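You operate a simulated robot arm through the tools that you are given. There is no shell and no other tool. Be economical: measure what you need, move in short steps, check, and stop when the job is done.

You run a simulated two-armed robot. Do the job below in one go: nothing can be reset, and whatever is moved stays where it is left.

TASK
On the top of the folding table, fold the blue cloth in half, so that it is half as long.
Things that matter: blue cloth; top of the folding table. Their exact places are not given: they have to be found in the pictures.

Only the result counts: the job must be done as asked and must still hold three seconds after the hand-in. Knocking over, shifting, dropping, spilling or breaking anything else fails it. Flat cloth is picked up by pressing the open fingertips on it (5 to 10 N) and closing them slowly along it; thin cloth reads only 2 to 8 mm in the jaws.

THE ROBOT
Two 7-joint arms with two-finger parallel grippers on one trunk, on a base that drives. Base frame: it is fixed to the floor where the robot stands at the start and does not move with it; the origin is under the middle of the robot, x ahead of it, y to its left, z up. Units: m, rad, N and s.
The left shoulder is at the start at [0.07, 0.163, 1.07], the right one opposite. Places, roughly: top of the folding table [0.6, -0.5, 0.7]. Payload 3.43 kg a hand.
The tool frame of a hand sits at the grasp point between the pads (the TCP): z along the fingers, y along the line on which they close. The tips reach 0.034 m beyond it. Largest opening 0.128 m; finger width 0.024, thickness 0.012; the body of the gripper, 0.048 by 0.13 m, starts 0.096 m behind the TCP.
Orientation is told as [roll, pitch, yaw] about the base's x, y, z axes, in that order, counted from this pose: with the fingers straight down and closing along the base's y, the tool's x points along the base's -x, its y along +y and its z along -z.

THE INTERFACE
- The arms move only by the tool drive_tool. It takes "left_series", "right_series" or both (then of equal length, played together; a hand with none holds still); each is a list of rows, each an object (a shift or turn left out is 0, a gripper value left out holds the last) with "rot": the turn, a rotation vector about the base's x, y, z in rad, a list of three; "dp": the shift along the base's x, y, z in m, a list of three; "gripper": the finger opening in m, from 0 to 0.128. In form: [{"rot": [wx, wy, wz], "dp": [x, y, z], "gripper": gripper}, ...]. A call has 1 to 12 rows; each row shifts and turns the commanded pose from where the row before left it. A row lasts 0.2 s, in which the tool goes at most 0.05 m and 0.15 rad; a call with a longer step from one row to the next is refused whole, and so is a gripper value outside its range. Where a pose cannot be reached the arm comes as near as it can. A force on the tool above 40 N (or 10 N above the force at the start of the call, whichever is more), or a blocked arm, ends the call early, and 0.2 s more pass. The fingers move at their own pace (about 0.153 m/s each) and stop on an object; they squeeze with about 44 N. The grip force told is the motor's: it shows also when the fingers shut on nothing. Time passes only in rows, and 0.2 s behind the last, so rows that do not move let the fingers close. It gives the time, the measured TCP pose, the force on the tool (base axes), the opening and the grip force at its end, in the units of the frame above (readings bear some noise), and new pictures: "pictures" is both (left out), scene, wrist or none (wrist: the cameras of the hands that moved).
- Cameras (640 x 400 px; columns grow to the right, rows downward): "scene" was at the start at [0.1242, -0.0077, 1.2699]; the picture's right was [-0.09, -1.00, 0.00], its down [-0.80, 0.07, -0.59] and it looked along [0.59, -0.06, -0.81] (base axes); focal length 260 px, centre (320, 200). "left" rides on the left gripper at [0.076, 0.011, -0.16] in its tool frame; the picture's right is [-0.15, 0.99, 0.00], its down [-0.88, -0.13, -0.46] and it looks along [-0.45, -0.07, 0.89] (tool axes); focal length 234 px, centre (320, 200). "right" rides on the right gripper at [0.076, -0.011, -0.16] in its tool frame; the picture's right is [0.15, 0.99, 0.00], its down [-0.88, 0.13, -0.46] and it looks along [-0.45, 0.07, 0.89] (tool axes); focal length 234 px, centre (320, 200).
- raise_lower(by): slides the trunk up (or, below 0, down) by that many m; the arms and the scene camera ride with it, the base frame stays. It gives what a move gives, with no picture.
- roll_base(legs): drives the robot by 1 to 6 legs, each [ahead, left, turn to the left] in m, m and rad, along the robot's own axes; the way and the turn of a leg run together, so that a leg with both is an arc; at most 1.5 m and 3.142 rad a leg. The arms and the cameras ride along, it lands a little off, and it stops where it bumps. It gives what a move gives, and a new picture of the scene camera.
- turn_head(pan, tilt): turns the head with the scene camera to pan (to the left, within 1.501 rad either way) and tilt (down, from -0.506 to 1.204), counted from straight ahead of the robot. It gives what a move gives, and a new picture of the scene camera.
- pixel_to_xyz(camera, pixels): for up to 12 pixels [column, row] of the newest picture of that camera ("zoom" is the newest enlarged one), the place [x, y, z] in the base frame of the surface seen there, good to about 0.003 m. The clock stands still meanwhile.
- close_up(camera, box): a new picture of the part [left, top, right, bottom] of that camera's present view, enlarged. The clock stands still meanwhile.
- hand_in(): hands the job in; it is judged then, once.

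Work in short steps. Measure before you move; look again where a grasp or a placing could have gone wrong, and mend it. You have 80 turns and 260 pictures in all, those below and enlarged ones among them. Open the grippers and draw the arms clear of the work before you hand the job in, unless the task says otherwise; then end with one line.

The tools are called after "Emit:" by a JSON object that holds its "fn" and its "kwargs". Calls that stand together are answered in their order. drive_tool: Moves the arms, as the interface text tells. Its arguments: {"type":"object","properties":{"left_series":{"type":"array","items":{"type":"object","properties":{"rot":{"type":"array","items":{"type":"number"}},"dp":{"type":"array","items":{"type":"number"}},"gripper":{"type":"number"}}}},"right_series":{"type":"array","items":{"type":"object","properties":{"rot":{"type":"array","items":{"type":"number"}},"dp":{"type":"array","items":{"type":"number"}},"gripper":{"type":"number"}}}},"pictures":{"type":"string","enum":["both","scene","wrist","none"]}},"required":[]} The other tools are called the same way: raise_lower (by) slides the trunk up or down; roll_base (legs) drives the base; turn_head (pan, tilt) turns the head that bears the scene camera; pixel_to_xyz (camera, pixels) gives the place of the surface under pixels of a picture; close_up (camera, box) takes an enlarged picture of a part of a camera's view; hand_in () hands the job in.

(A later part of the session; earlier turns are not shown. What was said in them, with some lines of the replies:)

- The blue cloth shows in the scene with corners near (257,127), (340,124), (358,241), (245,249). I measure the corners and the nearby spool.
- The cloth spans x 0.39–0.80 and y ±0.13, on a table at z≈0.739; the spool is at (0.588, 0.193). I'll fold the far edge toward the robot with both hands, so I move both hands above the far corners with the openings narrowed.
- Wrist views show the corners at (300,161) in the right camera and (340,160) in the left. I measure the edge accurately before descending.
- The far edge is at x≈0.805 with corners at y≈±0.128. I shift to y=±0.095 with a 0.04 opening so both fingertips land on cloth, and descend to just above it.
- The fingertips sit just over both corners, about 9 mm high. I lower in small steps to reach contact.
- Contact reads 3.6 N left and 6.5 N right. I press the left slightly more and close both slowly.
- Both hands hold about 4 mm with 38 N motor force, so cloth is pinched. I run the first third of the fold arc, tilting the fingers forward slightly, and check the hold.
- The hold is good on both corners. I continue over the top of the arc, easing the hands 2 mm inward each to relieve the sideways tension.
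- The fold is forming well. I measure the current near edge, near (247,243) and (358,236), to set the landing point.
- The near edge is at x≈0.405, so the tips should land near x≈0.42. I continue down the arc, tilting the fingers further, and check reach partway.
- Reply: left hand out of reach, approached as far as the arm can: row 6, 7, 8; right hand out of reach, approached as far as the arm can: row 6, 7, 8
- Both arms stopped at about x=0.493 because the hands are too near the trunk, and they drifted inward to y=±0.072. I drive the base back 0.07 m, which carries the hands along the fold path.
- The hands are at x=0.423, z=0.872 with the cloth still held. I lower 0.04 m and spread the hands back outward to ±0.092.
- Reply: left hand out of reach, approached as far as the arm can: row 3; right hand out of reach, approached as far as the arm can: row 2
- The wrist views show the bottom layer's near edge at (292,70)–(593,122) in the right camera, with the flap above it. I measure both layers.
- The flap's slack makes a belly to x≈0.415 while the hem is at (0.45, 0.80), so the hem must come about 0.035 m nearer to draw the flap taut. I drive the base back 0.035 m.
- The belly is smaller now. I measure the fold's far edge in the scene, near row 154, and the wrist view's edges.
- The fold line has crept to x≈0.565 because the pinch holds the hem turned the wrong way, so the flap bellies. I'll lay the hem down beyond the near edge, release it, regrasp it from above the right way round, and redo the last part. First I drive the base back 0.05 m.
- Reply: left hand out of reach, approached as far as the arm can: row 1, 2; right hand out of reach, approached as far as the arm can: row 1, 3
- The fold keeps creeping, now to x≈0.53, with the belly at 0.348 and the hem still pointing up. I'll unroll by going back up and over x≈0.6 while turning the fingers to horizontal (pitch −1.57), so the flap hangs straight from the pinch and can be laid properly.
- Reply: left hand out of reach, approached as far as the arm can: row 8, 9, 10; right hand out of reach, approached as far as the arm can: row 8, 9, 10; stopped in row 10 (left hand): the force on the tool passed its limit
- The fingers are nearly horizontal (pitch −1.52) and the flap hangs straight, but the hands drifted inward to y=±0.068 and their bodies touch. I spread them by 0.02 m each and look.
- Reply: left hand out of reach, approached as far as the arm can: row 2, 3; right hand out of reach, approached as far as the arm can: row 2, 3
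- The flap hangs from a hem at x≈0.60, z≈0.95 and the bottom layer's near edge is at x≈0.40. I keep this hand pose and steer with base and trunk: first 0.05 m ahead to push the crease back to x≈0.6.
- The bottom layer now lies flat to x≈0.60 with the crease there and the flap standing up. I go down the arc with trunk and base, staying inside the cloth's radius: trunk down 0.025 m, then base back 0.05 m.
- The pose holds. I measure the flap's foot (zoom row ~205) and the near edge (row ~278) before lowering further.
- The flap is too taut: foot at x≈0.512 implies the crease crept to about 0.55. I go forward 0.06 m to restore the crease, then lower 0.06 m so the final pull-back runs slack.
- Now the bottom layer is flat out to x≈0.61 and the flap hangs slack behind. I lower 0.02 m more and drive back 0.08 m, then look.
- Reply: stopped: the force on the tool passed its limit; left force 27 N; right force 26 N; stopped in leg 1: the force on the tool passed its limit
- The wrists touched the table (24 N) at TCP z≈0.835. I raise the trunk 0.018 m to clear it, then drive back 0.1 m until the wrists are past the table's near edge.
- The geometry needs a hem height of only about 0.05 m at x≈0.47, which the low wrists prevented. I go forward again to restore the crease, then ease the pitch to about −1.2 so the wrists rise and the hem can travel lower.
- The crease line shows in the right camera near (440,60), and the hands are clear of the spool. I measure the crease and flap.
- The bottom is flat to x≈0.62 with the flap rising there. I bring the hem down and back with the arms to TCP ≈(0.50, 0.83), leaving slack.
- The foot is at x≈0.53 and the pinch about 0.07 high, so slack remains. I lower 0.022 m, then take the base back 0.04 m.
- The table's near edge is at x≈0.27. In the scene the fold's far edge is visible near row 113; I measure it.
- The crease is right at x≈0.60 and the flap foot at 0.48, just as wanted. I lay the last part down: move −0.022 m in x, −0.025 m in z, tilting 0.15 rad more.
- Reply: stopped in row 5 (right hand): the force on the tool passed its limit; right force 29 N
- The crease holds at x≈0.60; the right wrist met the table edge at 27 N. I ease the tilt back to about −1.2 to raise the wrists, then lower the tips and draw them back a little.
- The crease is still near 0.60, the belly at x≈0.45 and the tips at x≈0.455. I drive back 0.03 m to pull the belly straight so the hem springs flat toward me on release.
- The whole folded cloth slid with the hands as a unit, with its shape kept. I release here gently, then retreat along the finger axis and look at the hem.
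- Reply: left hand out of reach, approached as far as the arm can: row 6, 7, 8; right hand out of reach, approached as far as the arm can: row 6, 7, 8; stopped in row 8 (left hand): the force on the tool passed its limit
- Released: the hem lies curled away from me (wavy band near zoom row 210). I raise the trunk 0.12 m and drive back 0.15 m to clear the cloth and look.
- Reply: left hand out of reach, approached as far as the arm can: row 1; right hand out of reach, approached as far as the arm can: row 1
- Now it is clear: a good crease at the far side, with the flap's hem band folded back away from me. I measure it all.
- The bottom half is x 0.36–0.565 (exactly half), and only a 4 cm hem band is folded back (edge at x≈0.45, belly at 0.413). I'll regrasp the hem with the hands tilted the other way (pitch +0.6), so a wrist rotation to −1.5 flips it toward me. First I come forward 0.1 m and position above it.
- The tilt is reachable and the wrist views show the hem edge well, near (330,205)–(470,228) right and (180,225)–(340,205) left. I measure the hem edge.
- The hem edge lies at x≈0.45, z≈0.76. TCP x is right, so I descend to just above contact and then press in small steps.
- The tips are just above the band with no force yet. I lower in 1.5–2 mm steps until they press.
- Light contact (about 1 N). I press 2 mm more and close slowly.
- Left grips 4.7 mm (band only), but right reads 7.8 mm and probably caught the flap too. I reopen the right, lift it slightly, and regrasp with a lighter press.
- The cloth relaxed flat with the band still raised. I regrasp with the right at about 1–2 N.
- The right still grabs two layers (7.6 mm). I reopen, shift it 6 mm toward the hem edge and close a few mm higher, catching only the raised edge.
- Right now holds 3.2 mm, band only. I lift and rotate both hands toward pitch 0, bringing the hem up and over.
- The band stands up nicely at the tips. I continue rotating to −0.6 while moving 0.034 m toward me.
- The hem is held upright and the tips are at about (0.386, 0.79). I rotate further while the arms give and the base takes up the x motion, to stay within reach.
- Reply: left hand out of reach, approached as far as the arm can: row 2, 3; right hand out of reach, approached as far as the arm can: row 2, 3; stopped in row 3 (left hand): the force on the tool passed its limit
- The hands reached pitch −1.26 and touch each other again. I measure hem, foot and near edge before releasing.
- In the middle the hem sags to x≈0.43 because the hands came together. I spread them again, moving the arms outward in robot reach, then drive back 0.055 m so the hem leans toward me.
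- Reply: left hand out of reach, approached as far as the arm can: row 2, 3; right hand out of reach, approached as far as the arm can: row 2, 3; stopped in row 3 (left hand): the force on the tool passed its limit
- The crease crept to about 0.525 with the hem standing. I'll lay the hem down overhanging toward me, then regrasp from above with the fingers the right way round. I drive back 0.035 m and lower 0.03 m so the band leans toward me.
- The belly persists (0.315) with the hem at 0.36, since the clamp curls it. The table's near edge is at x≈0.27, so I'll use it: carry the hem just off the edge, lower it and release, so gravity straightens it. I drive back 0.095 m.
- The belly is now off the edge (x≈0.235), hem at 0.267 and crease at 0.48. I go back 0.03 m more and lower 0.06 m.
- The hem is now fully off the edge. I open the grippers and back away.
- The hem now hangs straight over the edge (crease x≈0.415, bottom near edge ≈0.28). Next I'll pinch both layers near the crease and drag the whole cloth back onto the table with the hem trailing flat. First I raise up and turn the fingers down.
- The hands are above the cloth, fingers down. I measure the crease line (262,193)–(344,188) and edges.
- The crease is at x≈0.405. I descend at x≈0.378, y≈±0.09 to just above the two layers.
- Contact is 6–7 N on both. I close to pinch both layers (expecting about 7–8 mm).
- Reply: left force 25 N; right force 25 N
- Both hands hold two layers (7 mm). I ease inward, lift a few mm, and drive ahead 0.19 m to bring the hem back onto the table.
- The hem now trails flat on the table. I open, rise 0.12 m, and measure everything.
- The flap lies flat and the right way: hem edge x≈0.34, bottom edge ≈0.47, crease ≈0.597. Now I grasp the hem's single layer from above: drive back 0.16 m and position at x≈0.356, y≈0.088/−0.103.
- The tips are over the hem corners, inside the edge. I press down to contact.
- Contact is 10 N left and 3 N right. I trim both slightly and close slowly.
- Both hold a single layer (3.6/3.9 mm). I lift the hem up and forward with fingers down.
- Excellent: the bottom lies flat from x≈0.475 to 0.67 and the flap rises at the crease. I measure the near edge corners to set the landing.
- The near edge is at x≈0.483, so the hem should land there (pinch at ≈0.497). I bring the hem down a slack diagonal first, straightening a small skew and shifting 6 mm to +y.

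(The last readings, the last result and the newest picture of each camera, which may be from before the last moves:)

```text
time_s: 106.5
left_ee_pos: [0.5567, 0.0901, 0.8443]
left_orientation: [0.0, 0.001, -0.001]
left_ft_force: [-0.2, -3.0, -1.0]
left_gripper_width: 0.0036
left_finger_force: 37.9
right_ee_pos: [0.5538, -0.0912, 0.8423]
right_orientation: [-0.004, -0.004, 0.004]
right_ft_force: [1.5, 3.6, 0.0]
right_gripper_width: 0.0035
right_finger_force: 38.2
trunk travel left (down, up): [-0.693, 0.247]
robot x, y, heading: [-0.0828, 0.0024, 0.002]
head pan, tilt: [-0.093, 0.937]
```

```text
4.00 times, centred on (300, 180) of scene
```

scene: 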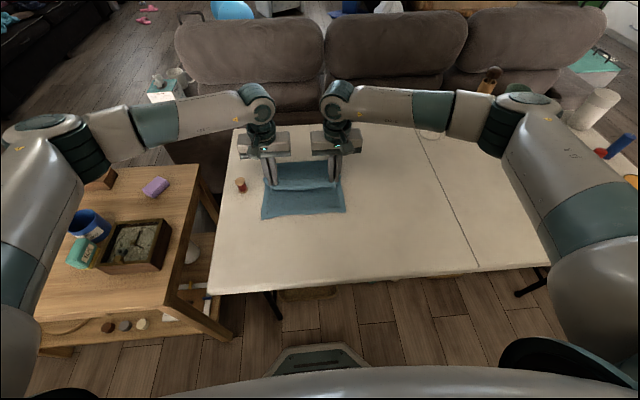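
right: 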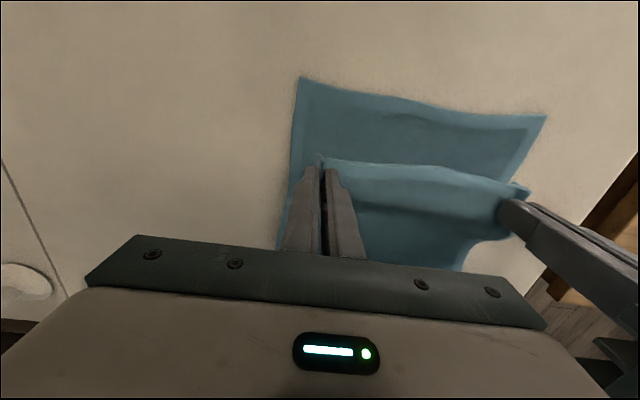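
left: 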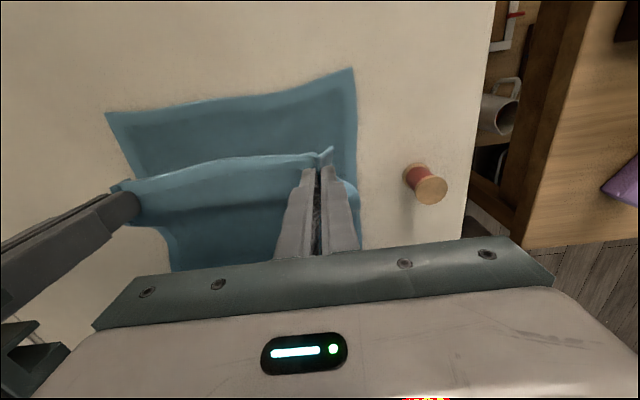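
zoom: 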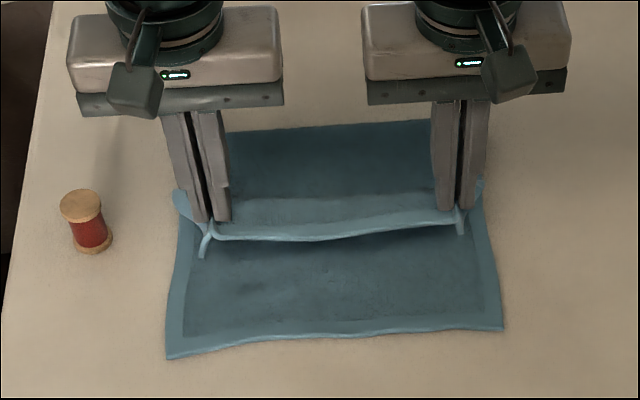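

The flap comes down well with the hem leading toward me. I continue down to just above the near edge, x≈0.498.

Emit:
{"fn": "drive_tool", "kwargs": {"left_series": [{"dp": [-0.0097, 0, -0.0085]}, {"dp": [-0.0097, 0, -0.0085]}, {"dp": [-0.0097, 0, -0.0085]}, {"dp": [-0.0097, 0, -0.0085]}, {"dp": [-0.0097, 0, -0.0085]}, {"dp": [-0.0097, 0, -0.0085]}, {}], "right_series": [{"dp": [-0.0095, 0, -0.0083]}, {"dp": [-0.0095, 0, -0.0083]}, {"dp": [-0.0095, 0, -0.0083]}, {"dp": [-0.0095, 0, -0.0083]}, {"dp": [-0.0095, 0, -0.0083]}, {"dp": [-0.0095, 0, -0.0083]}, {}]}}

Emit:
{"fn": "close_up", "kwargs": {"camera": "scene", "box": [220, 130, 380, 230]}}

Emit:
{"fn": "pixel_to_xyz", "kwargs": {"camera": "scene", "pixels": [[300, 163], [300, 166], [300, 180], [300, 190], [300, 200], [266, 218], [300, 213], [343, 210], [300, 208]]}}

```text
time_s: 108.1
left_ee_pos: [0.499, 0.0899, 0.7934]
left_orientation: [0.001, 0.0, -0.003]
left_ft_force: [0.8, -3.1, 0.1]
left_gripper_width: 0.0036
left_finger_force: 37.8
right_ee_pos: [0.4966, -0.0914, 0.794]
right_orientation: [-0.002, -0.005, 0.005]
right_ft_force: [0.9, 3.1, 0.4]
right_gripper_width: 0.0037
right_finger_force: 38.1
trunk travel left (down, up): [-0.693, 0.247]
robot x, y, heading: [-0.0833, 0.0013, 0.008]
head pan, tilt: [-0.093, 0.937]
```

scene: 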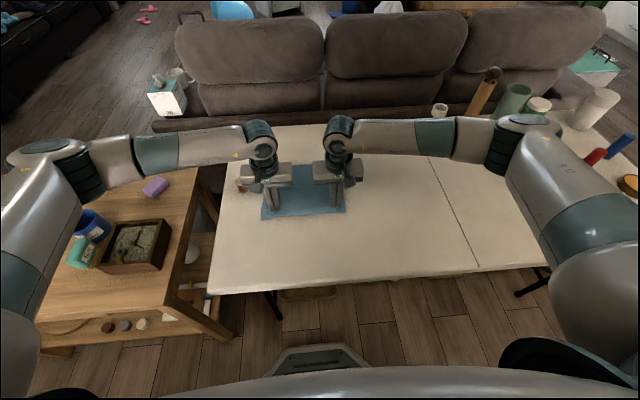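
right: 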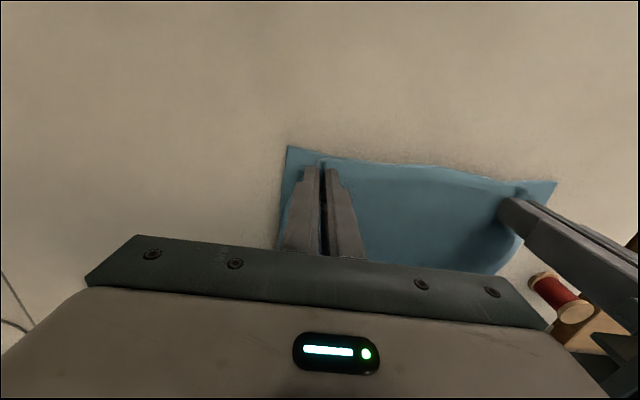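
left: 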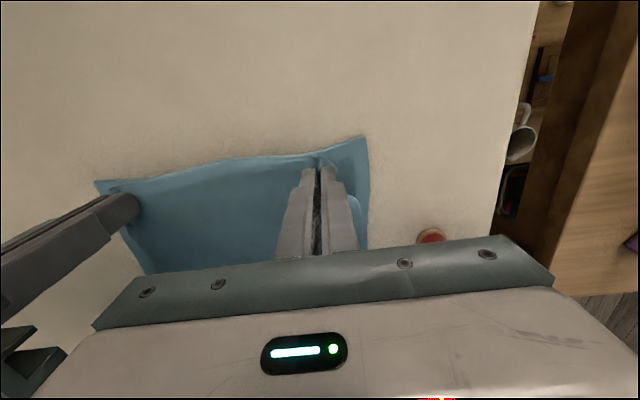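

```text
4.00 times, centred on (300, 180) of scene
```

zoom: 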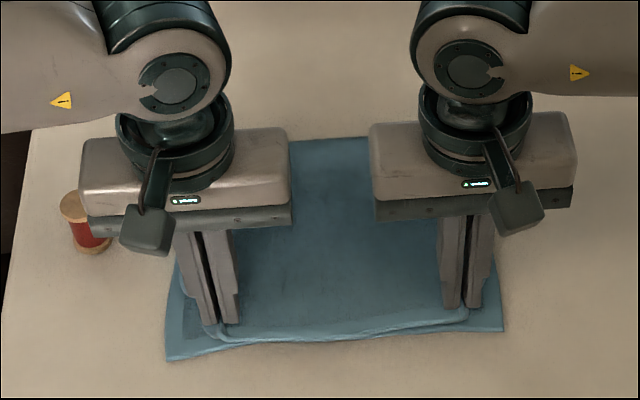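

```text
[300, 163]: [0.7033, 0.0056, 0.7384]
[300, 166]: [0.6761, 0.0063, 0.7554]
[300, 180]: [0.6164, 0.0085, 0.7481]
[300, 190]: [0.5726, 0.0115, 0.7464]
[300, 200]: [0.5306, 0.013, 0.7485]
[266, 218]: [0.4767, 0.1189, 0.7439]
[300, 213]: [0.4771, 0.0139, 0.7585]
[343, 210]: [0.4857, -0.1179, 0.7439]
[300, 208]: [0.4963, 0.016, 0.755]
```

The hem lies right over the near edge (≈0.477–0.485) and the crease is at ≈0.68. I lower the last 9 mm, spread 3 mm, and release.

Emit:
{"fn": "drive_tool", "kwargs": {"left_series": [{"dp": [0, 0.001, -0.004]}, {"dp": [0, 0.001, -0.004]}, {"dp": [0, 0.001, -0.001]}, {"gripper": 0.012}, {"gripper": 0.022}, {"gripper": 0.032}, {"dp": [0, 0, 0.006]}, {"dp": [0, 0, 0.02]}, {"dp": [0, 0, 0.04]}, {"dp": [0, 0, 0.05]}, {}], "right_series": [{"dp": [0, -0.001, -0.004]}, {"dp": [0, -0.001, -0.004]}, {"dp": [0, -0.001, -0.001]}, {"gripper": 0.012}, {"gripper": 0.022}, {"gripper": 0.032}, {"dp": [0, 0, 0.006]}, {"dp": [0, 0, 0.02]}, {"dp": [0, 0, 0.04]}, {"dp": [0, 0, 0.05]}, {}], "pictures": "wrist"}}

Emit:
{"fn": "roll_base", "kwargs": {"legs": [[-0.2, 0, 0]]}}

```text
time_s: 110.5
left_ee_pos: [0.4989, 0.0948, 0.8997]
left_orientation: [0.0, 0.001, -0.001]
left_ft_force: [-0.5, 0.3, -0.7]
left_gripper_width: 0.0318
left_finger_force: 0.0
right_ee_pos: [0.4983, -0.0973, 0.9006]
right_orientation: [-0.003, -0.004, 0.005]
right_ft_force: [-0.1, 0.3, 0.0]
right_gripper_width: 0.0321
right_finger_force: 0.0
trunk travel left (down, up): [-0.693, 0.247]
robot x, y, heading: [-0.0787, -0.0018, 0.004]
head pan, tilt: [-0.093, 0.937]
```

right: 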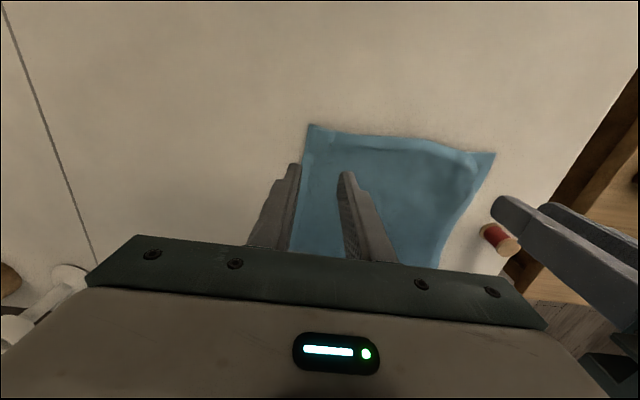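
left: 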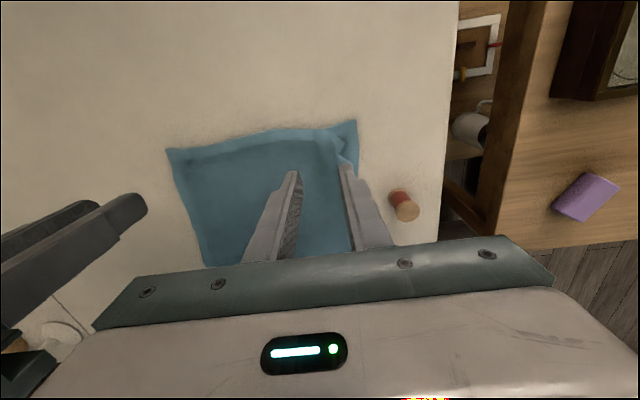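

```text
time_s: 112.1
left_ee_pos: [0.2986, 0.0924, 0.9005]
left_orientation: [0.001, -0.001, -0.004]
left_ft_force: [0.3, 0.4, 0.9]
left_gripper_width: 0.0319
left_finger_force: 0.1
right_ee_pos: [0.2965, -0.0982, 0.9]
right_orientation: [-0.006, -0.003, 0.002]
right_ft_force: [-0.2, 0.1, 0.6]
right_gripper_width: 0.0321
right_finger_force: 0.1
trunk travel left (down, up): [-0.693, 0.247]
robot x, y, heading: [-0.2814, 0.0011, 0.004]
head pan, tilt: [-0.093, 0.937]
```

scene: 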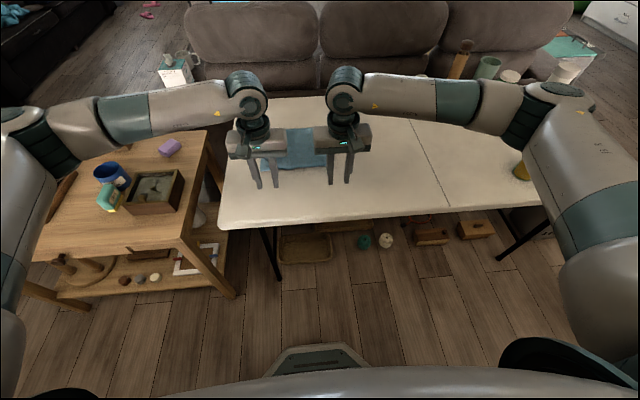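

Released cleanly. I spread the hands wide and raise them for an unobstructed look.

Emit:
{"fn": "drive_tool", "kwargs": {"left_series": [{"dp": [0, 0.03, 0.03]}, {"dp": [0, 0.035, 0.03]}, {"dp": [0, 0.04, 0.02]}, {"dp": [0, 0.04, 0]}, {"dp": [0, 0.03, 0]}, {}], "right_series": [{"dp": [0, -0.03, 0.03]}, {"dp": [0, -0.035, 0.03]}, {"dp": [0, -0.04, 0.02]}, {"dp": [0, -0.04, 0]}, {"dp": [0, -0.03, 0]}, {}], "pictures": "scene"}}

Emit:
{"fn": "close_up", "kwargs": {"camera": "scene", "box": [220, 100, 380, 200]}}

Emit:
{"fn": "pixel_to_xyz", "kwargs": {"camera": "scene", "pixels": [[260, 130], [295, 129], [330, 127], [300, 150], [261, 171], [300, 167], [335, 164], [245, 145]]}}

```text
time_s: 113.5
left_ee_pos: [0.2997, 0.2679, 0.9796]
left_orientation: [0.001, -0.002, -0.003]
left_ft_force: [-1.2, 0.1, 0.0]
left_gripper_width: 0.0322
left_finger_force: 0.0
right_ee_pos: [0.296, -0.2736, 0.9807]
right_orientation: [-0.004, -0.003, 0.001]
right_ft_force: [0.1, 0.0, 0.1]
right_gripper_width: 0.0322
right_finger_force: 0.0
trunk travel left (down, up): [-0.693, 0.247]
robot x, y, heading: [-0.2839, -0.0005, -0.002]
head pan, tilt: [-0.093, 0.937]
```

scene: 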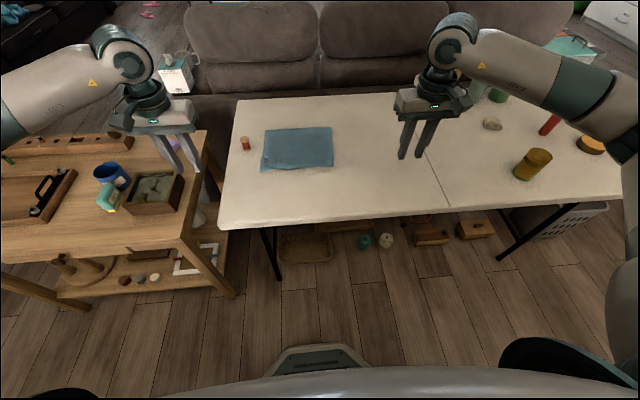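

```text
4.00 times, centred on (300, 150) of scene
```

zoom: 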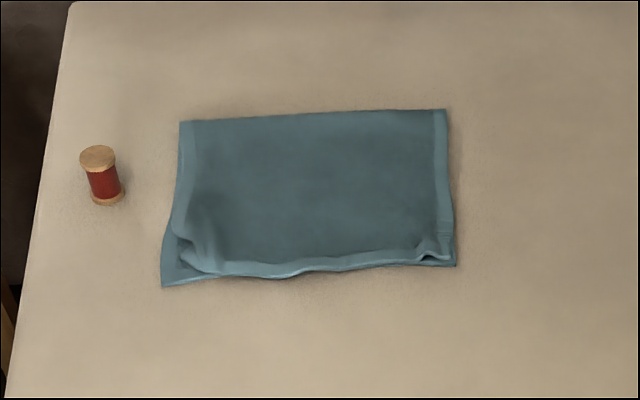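

```text
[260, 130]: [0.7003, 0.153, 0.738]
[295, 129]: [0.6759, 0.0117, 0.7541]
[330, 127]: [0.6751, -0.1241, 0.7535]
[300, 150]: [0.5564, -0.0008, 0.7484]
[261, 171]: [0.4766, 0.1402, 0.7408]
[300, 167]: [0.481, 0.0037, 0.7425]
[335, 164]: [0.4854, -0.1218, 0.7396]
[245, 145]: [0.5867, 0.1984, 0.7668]
```

The fold is right: crease x≈0.677, edges ≈0.48, length 0.20 of 0.41. Only the flap's left corner is scrunched about 2 cm; I look closer at it.

Emit:
{"fn": "close_up", "kwargs": {"camera": "scene", "box": [252, 140, 316, 180]}}

Emit:
{"fn": "pixel_to_xyz", "kwargs": {"camera": "zoom", "pixels": [[130, 240], [90, 195], [150, 210], [170, 250], [200, 285], [90, 310], [230, 200], [120, 290]]}}

```text
10.00 times, centred on (284, 160) of scene
```

zoom: 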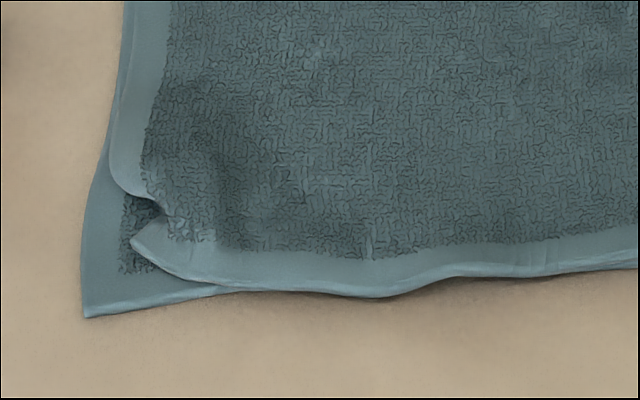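

```text
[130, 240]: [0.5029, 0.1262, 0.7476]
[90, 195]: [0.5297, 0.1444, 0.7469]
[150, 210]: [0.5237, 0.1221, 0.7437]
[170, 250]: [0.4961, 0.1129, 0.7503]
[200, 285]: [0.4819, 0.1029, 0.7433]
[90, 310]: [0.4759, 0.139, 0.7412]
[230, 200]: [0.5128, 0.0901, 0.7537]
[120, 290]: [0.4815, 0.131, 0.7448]
```

The flap corner sits at (0.503, 0.126) versus the bottom corner (0.476, 0.139). I'll smooth it once, gently: closed left fingertips on the wrinkle, then opened outward. First I position above it.

Emit:
{"fn": "roll_base", "kwargs": {"legs": [[0.15, 0, 0]]}}

Emit:
{"fn": "drive_tool", "kwargs": {"left_series": [{"dp": [0.01, -0.04, 0], "gripper": 0.008}, {"dp": [0.012, -0.04, 0]}, {"dp": [0.012, -0.04, -0.02]}, {"dp": [0.012, -0.04, -0.03]}, {"dp": [0, 0, -0.04]}, {"dp": [0, 0, -0.04]}, {"dp": [0, 0, -0.04]}, {}], "pictures": "wrist"}}

```text
time_s: 114.9
left_ee_pos: [0.4476, 0.2681, 0.9808]
left_orientation: [0.002, -0.002, -0.003]
left_ft_force: [0.3, 0.2, 0.0]
left_gripper_width: 0.032
left_finger_force: 0.1
right_ee_pos: [0.4447, -0.2719, 0.9817]
right_orientation: [-0.004, -0.004, 0.002]
right_ft_force: [0.1, 0.0, 0.7]
right_gripper_width: 0.0319
right_finger_force: 0.1
trunk travel left (down, up): [-0.693, 0.247]
robot x, y, heading: [-0.1332, 0.0034, 0.004]
head pan, tilt: [-0.093, 0.937]
```

scene: 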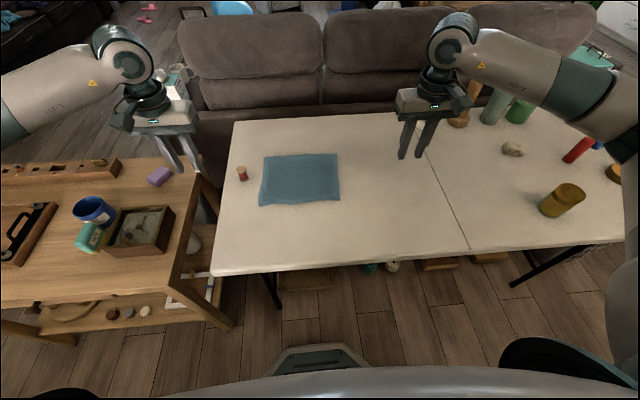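

```text
refused: row 4 steps farther than a row can; nothing moved
```

One row was too long; I resend with smaller steps.

Emit:
{"fn": "drive_tool", "kwargs": {"left_series": [{"dp": [0.01, -0.035, 0], "gripper": 0.008}, {"dp": [0.01, -0.035, 0]}, {"dp": [0.01, -0.035, -0.02]}, {"dp": [0.01, -0.035, -0.02]}, {"dp": [0.006, -0.022, -0.03]}, {"dp": [0, 0, -0.04]}, {"dp": [0, 0, -0.04]}, {"dp": [0, 0, -0.035]}, {}], "pictures": "wrist"}}

```text
time_s: 116.9
left_ee_pos: [0.4935, 0.1055, 0.7938]
left_orientation: [0.003, -0.003, -0.002]
left_ft_force: [0.3, 0.7, 0.5]
left_gripper_width: 0.0078
left_finger_force: 0.0
right_ee_pos: [0.4449, -0.2711, 0.9811]
right_orientation: [-0.004, -0.005, 0.003]
right_ft_force: [0.5, -0.6, 0.2]
right_gripper_width: 0.0321
right_finger_force: 0.0
trunk travel left (down, up): [-0.693, 0.247]
robot x, y, heading: [-0.1296, -0.0012, 0.003]
head pan, tilt: [-0.093, 0.937]
```

left: 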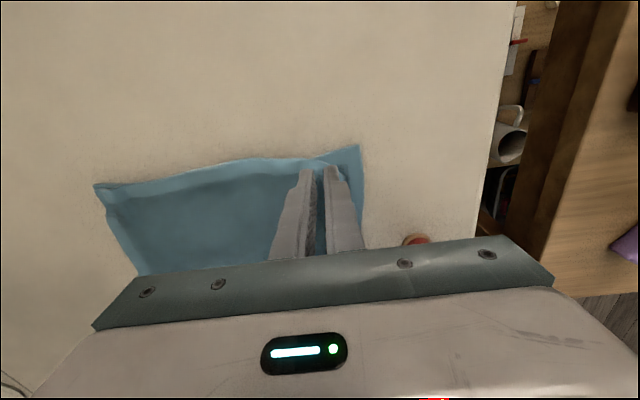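

The fingertips are over the wrinkle. I press lightly, spread the fingers slowly to 0.05, then rise.

Emit:
{"fn": "drive_tool", "kwargs": {"left_series": [{"dp": [0, 0, -0.006]}, {"dp": [0, 0, -0.004]}, {"dp": [0, 0, -0.0015]}, {"gripper": 0.016}, {"gripper": 0.024}, {"gripper": 0.032}, {"gripper": 0.04}, {"gripper": 0.048}, {"dp": [0, 0, 0.01]}, {"dp": [0, 0, 0.04]}, {"dp": [0, 0, 0.05]}, {"dp": [0, 0, 0.05]}], "pictures": "wrist"}}

Emit:
{"fn": "close_up", "kwargs": {"camera": "left", "box": [120, 60, 440, 260]}}

```text
time_s: 119.5
left_ee_pos: [0.4935, 0.1048, 0.9329]
left_orientation: [0.003, -0.001, -0.002]
left_ft_force: [-0.3, -0.1, -0.4]
left_gripper_width: 0.0481
left_finger_force: 0.0
right_ee_pos: [0.4447, -0.2718, 0.9812]
right_orientation: [-0.006, -0.006, 0.002]
right_ft_force: [-0.6, 0.4, 0.7]
right_gripper_width: 0.0319
right_finger_force: 0.1
trunk travel left (down, up): [-0.693, 0.247]
robot x, y, heading: [-0.1305, -0.0004, 0.0]
head pan, tilt: [-0.093, 0.937]
```

left: 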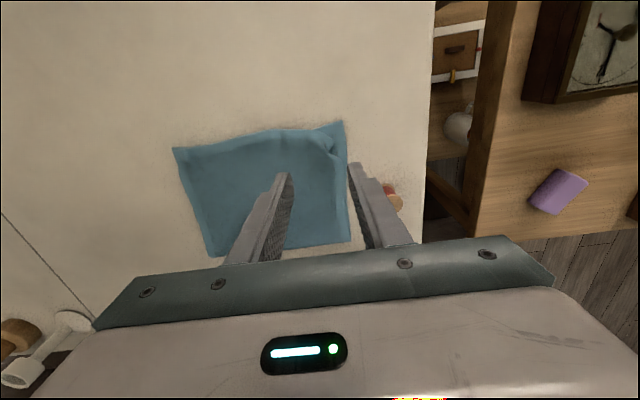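

```text
2.00 times, centred on (280, 160) of left
```

zoom: 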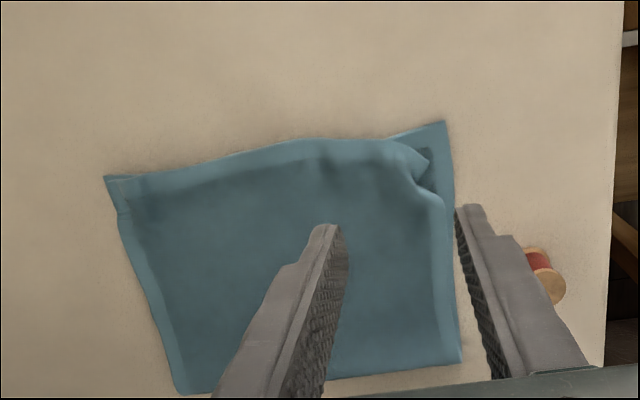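

The corner is about the same: a small tuck, otherwise a clean half fold. I draw both arms clear and check a last time.

Emit:
{"fn": "roll_base", "kwargs": {"legs": [[-0.2, 0, 0]]}}

Emit:
{"fn": "drive_tool", "kwargs": {"left_series": [{"dp": [0, 0.035, 0.02], "gripper": 0.1}, {"dp": [0, 0.04, 0.02]}, {"dp": [0, 0.04, 0.01]}, {"dp": [0, 0.04, 0]}, {}], "right_series": [{"gripper": 0.1}, {}, {}, {}, {}], "pictures": "scene"}}

Emit:
{"fn": "close_up", "kwargs": {"camera": "scene", "box": [220, 90, 380, 190]}}

```text
time_s: 121.1
left_ee_pos: [0.296, 0.1063, 0.9335]
left_orientation: [0.001, 0.0, 0.0]
left_ft_force: [0.9, -0.5, 0.5]
left_gripper_width: 0.0479
left_finger_force: 0.1
right_ee_pos: [0.2471, -0.2729, 0.981]
right_orientation: [-0.004, -0.003, 0.004]
right_ft_force: [-0.8, -0.4, -0.1]
right_gripper_width: 0.0322
right_finger_force: 0.0
trunk travel left (down, up): [-0.693, 0.247]
robot x, y, heading: [-0.3347, 0.0039, 0.002]
head pan, tilt: [-0.093, 0.937]
```

scene: 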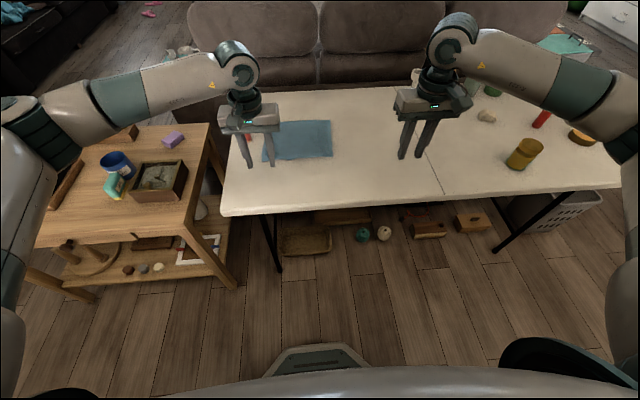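

```text
time_s: 122.3
left_ee_pos: [0.2941, 0.2599, 0.9822]
left_orientation: [0.004, 0.0, -0.003]
left_ft_force: [-0.7, -0.6, 0.2]
left_gripper_width: 0.1001
left_finger_force: 0.1
right_ee_pos: [0.248, -0.2733, 0.9815]
right_orientation: [-0.003, -0.004, 0.004]
right_ft_force: [0.4, -1.0, 0.0]
right_gripper_width: 0.1002
right_finger_force: 0.1
trunk travel left (down, up): [-0.693, 0.247]
robot x, y, heading: [-0.3312, -0.0001, 0.006]
head pan, tilt: [-0.093, 0.937]
```

scene: 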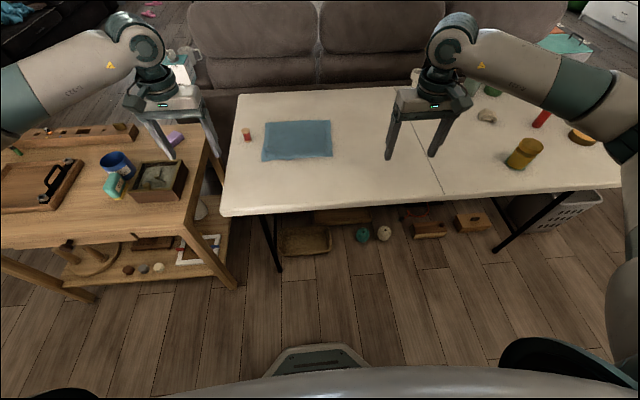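

```text
4.00 times, centred on (300, 140) of scene
```

zoom: 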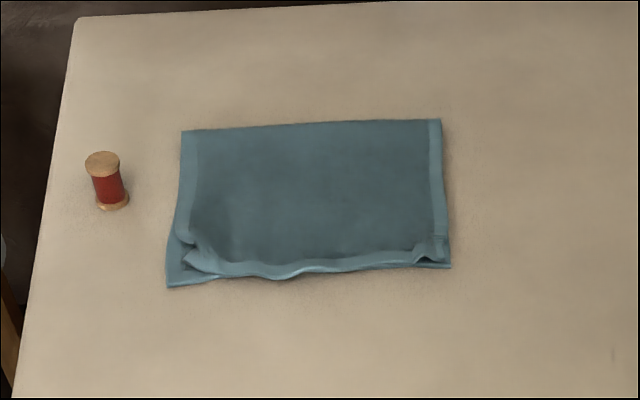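

The cloth lies folded in half, the spool is undisturbed, the grippers are open and the arms are clear. I hand in.

Emit:
{"fn": "hand_in", "kwargs": {}}

```text
The job is handed in.
```

The blue cloth is folded in half on the folding table, about 0.20 m long, down from 0.41 m. One corner of the top layer is tucked in by about 3 cm, and smoothing it once made no difference. I saw nothing else moved, and the job is handed in with the grippers open and the arms clear.
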